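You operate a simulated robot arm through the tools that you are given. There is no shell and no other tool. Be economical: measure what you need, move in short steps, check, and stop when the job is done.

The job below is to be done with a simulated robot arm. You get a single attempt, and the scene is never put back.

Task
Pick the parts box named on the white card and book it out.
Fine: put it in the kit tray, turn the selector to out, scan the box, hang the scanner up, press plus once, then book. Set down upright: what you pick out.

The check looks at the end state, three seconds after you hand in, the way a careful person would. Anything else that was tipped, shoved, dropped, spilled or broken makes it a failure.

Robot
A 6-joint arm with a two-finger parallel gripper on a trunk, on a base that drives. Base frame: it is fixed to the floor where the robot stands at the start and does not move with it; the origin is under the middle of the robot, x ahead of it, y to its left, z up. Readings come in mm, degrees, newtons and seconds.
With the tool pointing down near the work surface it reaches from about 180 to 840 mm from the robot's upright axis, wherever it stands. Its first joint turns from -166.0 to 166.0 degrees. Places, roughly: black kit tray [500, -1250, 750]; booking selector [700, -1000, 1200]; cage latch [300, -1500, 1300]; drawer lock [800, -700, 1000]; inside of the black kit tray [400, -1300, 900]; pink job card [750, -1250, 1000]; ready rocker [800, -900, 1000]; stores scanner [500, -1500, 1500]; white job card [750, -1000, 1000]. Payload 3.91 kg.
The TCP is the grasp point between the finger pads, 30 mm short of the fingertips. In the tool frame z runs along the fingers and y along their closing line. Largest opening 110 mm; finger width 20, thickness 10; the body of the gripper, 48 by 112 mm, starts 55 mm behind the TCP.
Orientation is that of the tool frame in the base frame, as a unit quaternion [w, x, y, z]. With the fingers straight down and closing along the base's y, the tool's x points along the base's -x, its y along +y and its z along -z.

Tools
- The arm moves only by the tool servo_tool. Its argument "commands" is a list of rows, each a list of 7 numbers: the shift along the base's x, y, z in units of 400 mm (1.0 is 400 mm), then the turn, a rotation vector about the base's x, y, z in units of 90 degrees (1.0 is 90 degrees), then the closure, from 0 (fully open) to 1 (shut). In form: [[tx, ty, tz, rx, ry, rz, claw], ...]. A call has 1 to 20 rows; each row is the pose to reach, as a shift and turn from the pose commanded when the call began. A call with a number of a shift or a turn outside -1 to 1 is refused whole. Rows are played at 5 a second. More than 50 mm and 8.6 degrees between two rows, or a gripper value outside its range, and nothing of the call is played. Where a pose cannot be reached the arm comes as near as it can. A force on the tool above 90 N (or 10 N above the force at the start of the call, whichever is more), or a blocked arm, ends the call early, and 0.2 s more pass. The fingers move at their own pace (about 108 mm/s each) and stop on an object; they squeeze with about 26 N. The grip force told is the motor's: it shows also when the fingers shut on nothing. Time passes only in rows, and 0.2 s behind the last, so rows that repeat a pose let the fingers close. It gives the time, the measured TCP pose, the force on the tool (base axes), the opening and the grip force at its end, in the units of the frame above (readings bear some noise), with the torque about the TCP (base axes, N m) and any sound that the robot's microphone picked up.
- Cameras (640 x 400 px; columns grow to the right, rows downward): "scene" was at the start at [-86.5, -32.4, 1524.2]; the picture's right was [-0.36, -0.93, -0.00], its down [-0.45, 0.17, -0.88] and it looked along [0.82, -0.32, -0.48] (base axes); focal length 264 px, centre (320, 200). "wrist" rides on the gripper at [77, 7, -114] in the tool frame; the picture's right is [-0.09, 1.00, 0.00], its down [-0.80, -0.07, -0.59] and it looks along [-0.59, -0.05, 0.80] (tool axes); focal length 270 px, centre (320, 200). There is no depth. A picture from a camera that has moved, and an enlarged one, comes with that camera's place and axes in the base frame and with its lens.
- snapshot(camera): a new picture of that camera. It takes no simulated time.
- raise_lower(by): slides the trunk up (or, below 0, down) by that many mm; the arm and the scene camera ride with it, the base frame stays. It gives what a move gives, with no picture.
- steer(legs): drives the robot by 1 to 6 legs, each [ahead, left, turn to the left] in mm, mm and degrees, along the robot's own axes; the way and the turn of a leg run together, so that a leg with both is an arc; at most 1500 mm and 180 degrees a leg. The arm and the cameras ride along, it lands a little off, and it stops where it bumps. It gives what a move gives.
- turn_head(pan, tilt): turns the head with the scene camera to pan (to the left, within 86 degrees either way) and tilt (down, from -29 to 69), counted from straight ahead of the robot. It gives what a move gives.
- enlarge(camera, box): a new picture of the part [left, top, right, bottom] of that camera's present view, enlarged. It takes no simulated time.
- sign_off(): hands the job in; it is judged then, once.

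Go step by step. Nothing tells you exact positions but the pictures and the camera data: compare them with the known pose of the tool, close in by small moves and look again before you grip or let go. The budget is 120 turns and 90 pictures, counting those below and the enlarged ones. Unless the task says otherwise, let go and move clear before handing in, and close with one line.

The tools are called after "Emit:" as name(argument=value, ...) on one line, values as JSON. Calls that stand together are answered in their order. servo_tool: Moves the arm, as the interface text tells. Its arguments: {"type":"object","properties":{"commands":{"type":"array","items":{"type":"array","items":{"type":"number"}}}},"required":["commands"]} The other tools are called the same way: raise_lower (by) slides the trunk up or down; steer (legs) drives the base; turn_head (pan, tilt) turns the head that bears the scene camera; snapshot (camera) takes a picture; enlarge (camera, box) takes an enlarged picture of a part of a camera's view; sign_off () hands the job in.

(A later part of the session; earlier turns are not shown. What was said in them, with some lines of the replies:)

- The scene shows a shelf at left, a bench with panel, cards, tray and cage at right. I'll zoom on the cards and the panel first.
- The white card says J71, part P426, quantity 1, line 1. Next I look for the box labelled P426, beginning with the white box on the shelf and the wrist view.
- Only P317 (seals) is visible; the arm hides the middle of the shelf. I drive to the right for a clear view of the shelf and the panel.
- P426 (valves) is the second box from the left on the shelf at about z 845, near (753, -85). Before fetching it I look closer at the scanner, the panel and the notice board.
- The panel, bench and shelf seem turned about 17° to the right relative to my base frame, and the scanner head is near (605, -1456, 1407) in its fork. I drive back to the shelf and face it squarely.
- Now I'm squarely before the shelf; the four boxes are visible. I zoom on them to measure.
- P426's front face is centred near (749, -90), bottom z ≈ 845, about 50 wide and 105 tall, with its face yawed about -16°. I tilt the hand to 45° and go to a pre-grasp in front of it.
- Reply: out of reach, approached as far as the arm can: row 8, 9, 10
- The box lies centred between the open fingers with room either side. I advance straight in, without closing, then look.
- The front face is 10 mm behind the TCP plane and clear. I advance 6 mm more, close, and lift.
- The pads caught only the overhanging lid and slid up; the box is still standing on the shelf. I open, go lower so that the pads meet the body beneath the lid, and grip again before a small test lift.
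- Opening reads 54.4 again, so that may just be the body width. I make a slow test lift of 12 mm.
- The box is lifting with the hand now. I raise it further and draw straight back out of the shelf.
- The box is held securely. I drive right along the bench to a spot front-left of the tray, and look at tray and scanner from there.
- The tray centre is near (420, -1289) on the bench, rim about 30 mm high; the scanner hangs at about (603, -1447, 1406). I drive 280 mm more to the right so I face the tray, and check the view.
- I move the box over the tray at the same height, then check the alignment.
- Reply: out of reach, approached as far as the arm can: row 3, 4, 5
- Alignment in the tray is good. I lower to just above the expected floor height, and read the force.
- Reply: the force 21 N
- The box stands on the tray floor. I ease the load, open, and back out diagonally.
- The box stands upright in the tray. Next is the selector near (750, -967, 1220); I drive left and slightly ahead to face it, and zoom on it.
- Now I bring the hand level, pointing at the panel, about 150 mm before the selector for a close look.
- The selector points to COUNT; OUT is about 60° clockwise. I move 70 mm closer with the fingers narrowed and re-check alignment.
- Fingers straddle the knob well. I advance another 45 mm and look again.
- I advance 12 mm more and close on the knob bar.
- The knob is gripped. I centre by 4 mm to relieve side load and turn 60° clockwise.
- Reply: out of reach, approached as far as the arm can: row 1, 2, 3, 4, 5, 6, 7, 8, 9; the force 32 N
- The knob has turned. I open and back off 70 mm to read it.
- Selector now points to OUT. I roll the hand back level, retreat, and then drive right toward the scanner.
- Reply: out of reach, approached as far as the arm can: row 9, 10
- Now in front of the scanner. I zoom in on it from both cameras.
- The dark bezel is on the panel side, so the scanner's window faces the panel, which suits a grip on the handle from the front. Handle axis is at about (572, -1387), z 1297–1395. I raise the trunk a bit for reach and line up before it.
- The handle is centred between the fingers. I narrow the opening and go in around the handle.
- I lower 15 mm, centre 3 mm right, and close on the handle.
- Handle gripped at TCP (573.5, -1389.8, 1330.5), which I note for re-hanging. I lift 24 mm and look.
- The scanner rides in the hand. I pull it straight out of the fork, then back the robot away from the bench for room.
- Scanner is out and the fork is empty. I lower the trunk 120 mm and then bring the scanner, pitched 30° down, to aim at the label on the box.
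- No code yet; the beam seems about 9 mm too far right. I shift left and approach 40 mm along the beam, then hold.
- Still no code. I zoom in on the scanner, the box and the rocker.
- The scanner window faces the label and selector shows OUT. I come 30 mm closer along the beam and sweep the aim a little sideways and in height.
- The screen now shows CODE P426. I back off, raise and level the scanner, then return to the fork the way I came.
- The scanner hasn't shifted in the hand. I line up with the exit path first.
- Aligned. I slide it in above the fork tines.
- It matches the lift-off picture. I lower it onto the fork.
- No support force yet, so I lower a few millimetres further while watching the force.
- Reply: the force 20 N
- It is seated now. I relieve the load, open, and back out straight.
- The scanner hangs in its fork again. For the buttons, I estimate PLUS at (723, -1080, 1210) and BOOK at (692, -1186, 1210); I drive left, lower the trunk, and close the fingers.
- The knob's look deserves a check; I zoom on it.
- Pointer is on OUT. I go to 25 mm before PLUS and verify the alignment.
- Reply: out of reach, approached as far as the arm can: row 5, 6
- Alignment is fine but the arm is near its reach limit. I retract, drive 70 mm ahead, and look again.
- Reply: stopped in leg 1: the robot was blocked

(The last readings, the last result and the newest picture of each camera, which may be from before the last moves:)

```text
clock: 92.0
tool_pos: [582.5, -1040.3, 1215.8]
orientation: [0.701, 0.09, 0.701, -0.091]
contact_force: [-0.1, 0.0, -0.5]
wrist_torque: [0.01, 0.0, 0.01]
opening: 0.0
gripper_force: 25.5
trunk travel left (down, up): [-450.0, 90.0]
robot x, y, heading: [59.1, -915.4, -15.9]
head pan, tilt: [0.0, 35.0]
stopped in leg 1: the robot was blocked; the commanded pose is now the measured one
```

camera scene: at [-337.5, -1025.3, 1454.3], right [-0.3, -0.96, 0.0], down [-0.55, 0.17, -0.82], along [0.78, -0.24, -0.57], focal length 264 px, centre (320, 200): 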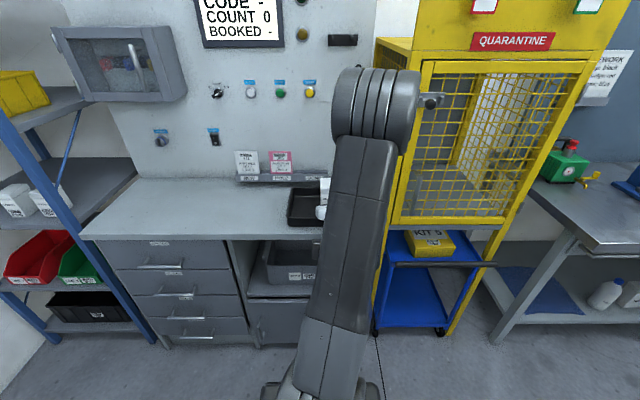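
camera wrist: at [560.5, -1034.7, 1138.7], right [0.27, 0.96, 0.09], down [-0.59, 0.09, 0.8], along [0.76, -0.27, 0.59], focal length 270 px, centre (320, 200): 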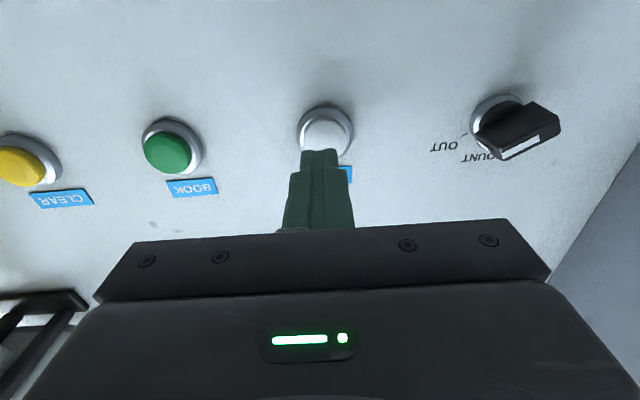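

I nudged the bench front, so I back off slightly. Lowering the trunk should give more reach at this height; then I look at what the base touched.

Emit:
steer(legs=[[-25, 0, -1.3]])

Emit:
raise_lower(by=-100)

Emit:
turn_head(pan=0, tilt=60)

Emit:
snapshot(camera="scene")

```text
clock: 92.8
tool_pos: [554.8, -1045.8, 1216.4]
orientation: [0.701, 0.097, 0.699, -0.099]
contact_force: [0.4, 0.5, 0.3]
wrist_torque: [0.03, 0.02, 0.01]
opening: 0.2
gripper_force: 25.7
trunk travel left (down, up): [-450.0, 90.0]
robot x, y, heading: [29.1, -909.4, -16.8]
head pan, tilt: [0.0, 35.0]
```

```text
clock: 94.1
tool_pos: [555.4, -1045.6, 1116.1]
orientation: [0.7, 0.097, 0.7, -0.098]
contact_force: [-0.6, 0.3, 0.1]
wrist_torque: [0.01, -0.02, 0.0]
opening: 0.2
gripper_force: 26.0
trunk travel left (down, up): [-350.0, 190.0]
robot x, y, heading: [29.3, -906.2, -17.0]
head pan, tilt: [0.0, 35.0]
```

```text
clock: 95.0
tool_pos: [556.3, -1045.9, 1116.1]
orientation: [0.701, 0.097, 0.7, -0.098]
contact_force: [1.0, 0.6, -0.2]
wrist_torque: [0.04, -0.02, -0.02]
opening: 0.1
gripper_force: 26.3
trunk travel left (down, up): [-350.0, 190.0]
robot x, y, heading: [32.1, -908.4, -17.0]
head pan, tilt: [0.0, 60.0]
```

```text
16 pictures are left
camera scene: at [-68.4, -875.8, 1380.1], right [-0.29, -0.96, 0.0], down [-0.83, 0.25, -0.5], along [0.48, -0.15, -0.87], focal length 264 px, centre (320, 200)
```

scene: 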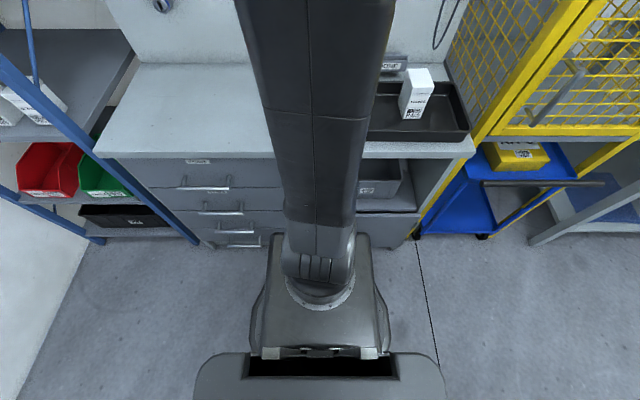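

Everything below looks undisturbed. I raise the hand to button height and go to the pre-press pose.

Emit:
servo_tool(commands=[[0, 0, 0.08, 0, 0, 0, 1], [0, 0, 0.16, 0, 0, 0, 1], [0, 0, 0.235, 0, 0, 0, 1], [0.1, -0.02, 0.235, 0, 0, 0, 1], [0.2, -0.038, 0.235, 0, 0, 0, 1], [0.283, -0.055, 0.235, 0, 0, 0, 1], [0.283, -0.055, 0.235, 0, 0, 0, 1]])

Emit:
snapshot(camera="wrist")

```text
clock: 96.6
tool_pos: [668.7, -1066.6, 1212.4]
orientation: [0.701, 0.097, 0.7, -0.098]
contact_force: [0.1, 0.1, -1.0]
wrist_torque: [0.0, 0.02, 0.01]
opening: 0.1
gripper_force: 26.0
trunk travel left (down, up): [-350.0, 190.0]
robot x, y, heading: [30.7, -907.0, -17.1]
head pan, tilt: [0.0, 60.0]
```

```text
15 pictures are left
camera wrist: at [562.0, -1031.1, 1134.0], right [0.27, 0.96, 0.09], down [-0.59, 0.1, 0.8], along [0.76, -0.27, 0.59], focal length 270 px, centre (320, 200)
```

wrist: 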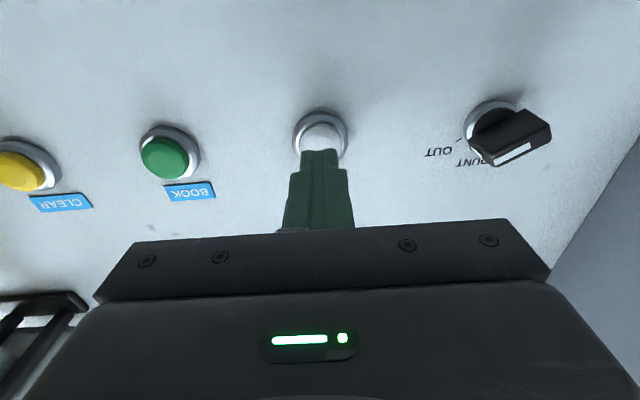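

Aligned on PLUS. I push forward slowly and read the force.

Emit:
servo_tool(commands=[[0.036, -0.0102, 0, 0, 0, 0, 1], [0.053, -0.015, 0, 0, 0, 0, 1], [0.062, -0.0176, 0, 0, 0, 0, 1], [0.067, -0.019, 0, 0, 0, 0, 1]])

```text
clock: 97.6
tool_pos: [695.4, -1075.9, 1211.7]
orientation: [0.7, 0.098, 0.7, -0.098]
contact_force: [-3.8, 0.5, -1.2]
wrist_torque: [-0.01, 0.03, -0.05]
opening: 0.0
gripper_force: 26.2
trunk travel left (down, up): [-350.0, 190.0]
robot x, y, heading: [31.1, -905.1, -16.9]
head pan, tilt: [0.0, 60.0]
heard: click
```

A click. I retract and read the screen.

Emit:
servo_tool(commands=[[-0.05, 0.014, 0, 0, 0, 0, 1], [-0.15, 0.042, 0, 0, 0, 0, 1], [-0.25, 0.07, 0, 0, 0, 0, 1], [-0.25, 0.07, 0, 0, 0, 0, 1]])

Emit:
turn_head(pan=0, tilt=10)

Emit:
snapshot(camera="scene")

```text
clock: 98.6
tool_pos: [594.2, -1048.7, 1208.7]
orientation: [0.701, 0.098, 0.7, -0.099]
contact_force: [-0.7, -0.6, -0.2]
wrist_torque: [-0.02, -0.04, 0.0]
opening: 0.0
gripper_force: 26.4
trunk travel left (down, up): [-350.0, 190.0]
robot x, y, heading: [33.2, -909.3, -17.0]
head pan, tilt: [0.0, 60.0]
```

```text
clock: 99.8
tool_pos: [595.6, -1046.7, 1210.1]
orientation: [0.701, 0.097, 0.7, -0.098]
contact_force: [-0.2, 0.6, 0.7]
wrist_torque: [0.01, 0.0, -0.01]
opening: 0.1
gripper_force: 26.1
trunk travel left (down, up): [-350.0, 190.0]
robot x, y, heading: [30.8, -906.3, -16.8]
head pan, tilt: [0.0, 10.0]
```

```text
14 pictures are left
camera scene: at [-43.2, -883.5, 1454.4], right [-0.29, -0.96, 0.0], down [-0.17, 0.05, -0.98], along [0.94, -0.29, -0.17], focal length 264 px, centre (320, 200)
```

scene: 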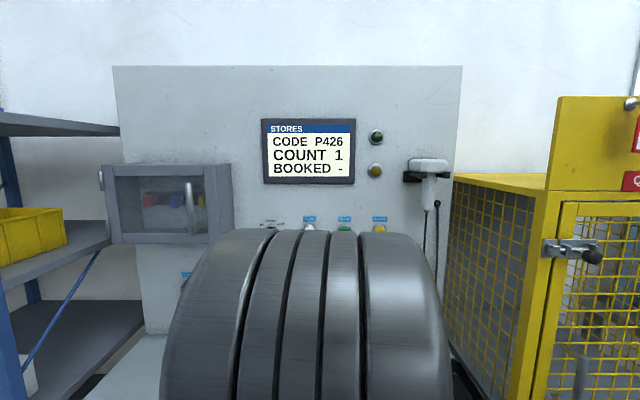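

COUNT is 1. I drive 110 mm to the right so the same arm reach serves for BOOK, then check the alignment.

Emit:
steer(legs=[[0, -108, 0]])

Emit:
snapshot(camera="wrist")

```text
clock: 101.0
tool_pos: [564.4, -1151.2, 1209.2]
orientation: [0.701, 0.096, 0.7, -0.097]
contact_force: [0.4, -0.8, 0.5]
wrist_torque: [0.02, 0.02, 0.0]
opening: 0.0
gripper_force: 26.6
trunk travel left (down, up): [-350.0, 190.0]
robot x, y, heading: [-2.1, -1015.9, -16.9]
head pan, tilt: [0.0, 10.0]
```

```text
13 pictures are left
camera wrist: at [456.4, -1115.0, 1132.5], right [0.27, 0.96, 0.09], down [-0.59, 0.09, 0.8], along [0.76, -0.27, 0.59], focal length 270 px, centre (320, 200)
```

wrist: 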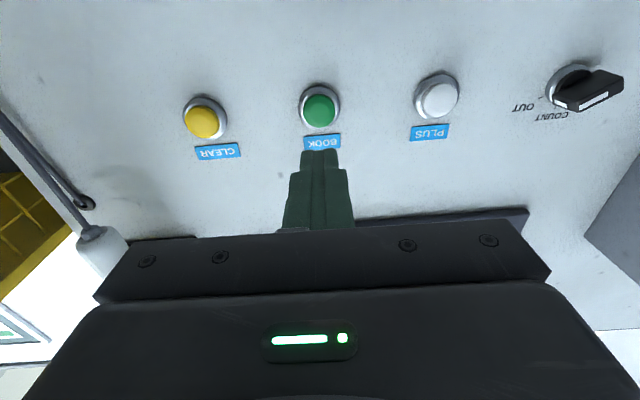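

BOOK is straight ahead. I press it slowly.

Emit:
servo_tool(commands=[[0.1, -0.03, 0.004, 0, 0, 0, 1], [0.18, -0.054, 0.005, 0, 0, 0, 1], [0.22, -0.066, 0.005, 0, 0, 0, 1], [0.237, -0.071, 0.005, 0, 0, 0, 1], [0.247, -0.074, 0.005, 0, 0, 0, 1], [0.251, -0.0755, 0.005, 0, 0, 0, 1]])

```text
clock: 102.4
tool_pos: [663.4, -1180.9, 1211.3]
orientation: [0.701, 0.095, 0.7, -0.097]
contact_force: [-3.7, 2.8, -1.6]
wrist_torque: [0.03, 0.05, 0.01]
opening: 0.1
gripper_force: 26.3
trunk travel left (down, up): [-350.0, 190.0]
robot x, y, heading: [-1.6, -1012.3, -16.9]
head pan, tilt: [0.0, 10.0]
heard: click
```

A click again. I retract and check the screen, scanner and tray.

Emit:
servo_tool(commands=[[-0.05, 0.014, 0, 0, 0, 0, 1], [-0.15, 0.042, 0, 0, 0, 0, 1], [-0.25, 0.07, 0, 0, 0, 0, 1], [-0.37, 0.105, 0, 0, 0, 0, 1], [-0.37, 0.105, 0, 0, 0, 0, 1]])

Emit:
snapshot(camera="scene")

Emit:
snapshot(camera="wrist")

```text
clock: 103.6
tool_pos: [515.8, -1139.6, 1210.5]
orientation: [0.701, 0.096, 0.7, -0.097]
contact_force: [0.1, -0.2, 0.5]
wrist_torque: [0.0, 0.01, 0.03]
opening: 0.1
gripper_force: 25.9
trunk travel left (down, up): [-350.0, 190.0]
robot x, y, heading: [-1.6, -1013.9, -16.8]
head pan, tilt: [0.0, 10.0]
```

```text
12 pictures are left
camera scene: at [-75.7, -988.9, 1454.4], right [-0.29, -0.96, 0.0], down [-0.17, 0.05, -0.98], along [0.94, -0.28, -0.17], focal length 264 px, centre (320, 200)
```

scene: 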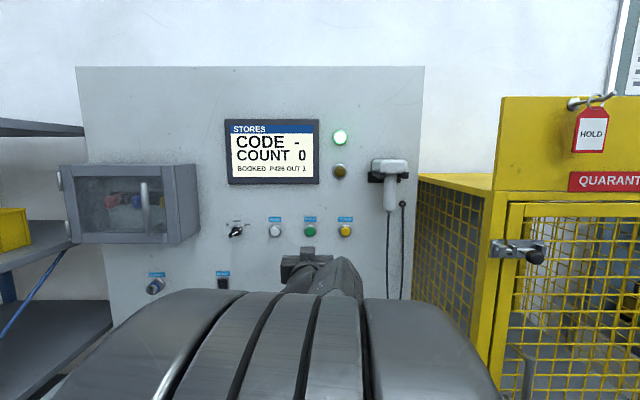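

```text
11 pictures are left
camera wrist: at [409.1, -1102.9, 1133.3], right [0.27, 0.96, 0.09], down [-0.59, 0.09, 0.8], along [0.76, -0.27, 0.59], focal length 270 px, centre (320, 200)
```

wrist: 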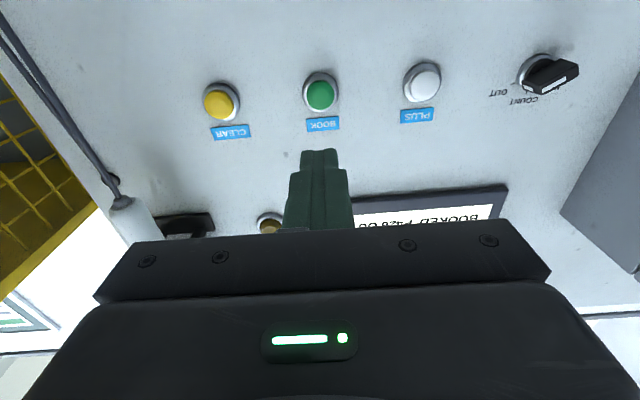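

The screen says "BOOKED P426 OUT 1" with the green lamp lit. A last check that scanner and box sit well.

Emit:
enlarge(camera="scene", box=[350, 140, 430, 220])

Emit:
turn_head(pan=-12, tilt=45)

Emit:
snapshot(camera="scene")

```text
5.00 times, centred on (390, 180) of scene
camera zoom: at [-75.7, -988.9, 1454.4], right [-0.29, -0.96, 0.0], down [-0.17, 0.05, -0.98], along [0.94, -0.28, -0.17], focal length 1323 px, centre (-30, 300)
```

zoom: 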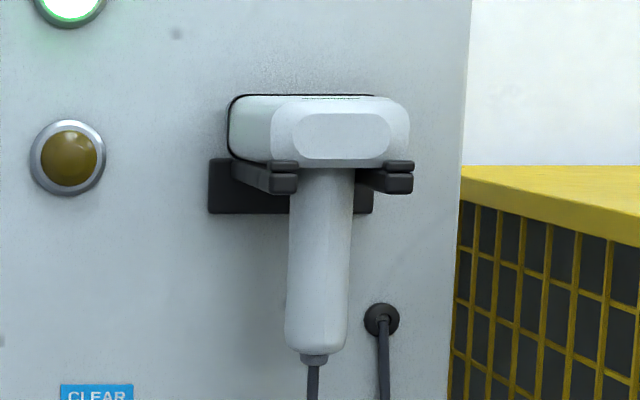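

```text
clock: 104.6
tool_pos: [517.1, -1139.7, 1208.9]
orientation: [0.701, 0.096, 0.7, -0.097]
contact_force: [-0.1, -0.6, -0.8]
wrist_torque: [-0.01, 0.0, -0.04]
opening: 0.0
gripper_force: 26.3
trunk travel left (down, up): [-350.0, 190.0]
robot x, y, heading: [-1.6, -1009.8, -16.5]
head pan, tilt: [-12.0, 45.0]
```

```text
9 pictures are left
camera scene: at [-93.0, -1001.3, 1399.6], right [-0.48, -0.88, 0.0], down [-0.62, 0.34, -0.71], along [0.62, -0.34, -0.71], focal length 264 px, centre (320, 200)
```

scene: 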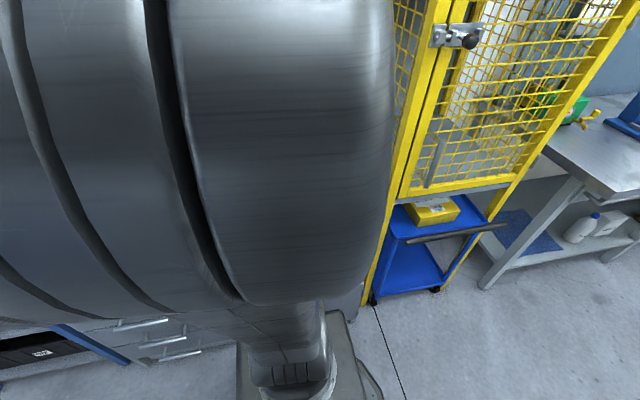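

The scanner sits squarely in its fork. The box was last seen upright in the tray, and nothing has been near it since, so I hand in.

Emit:
sign_off()

```text
The job is handed in.
```

The P426 box (valves) is upright in the kit tray, the scanner is back in its fork, and the screen reads "BOOKED P426 OUT 1".
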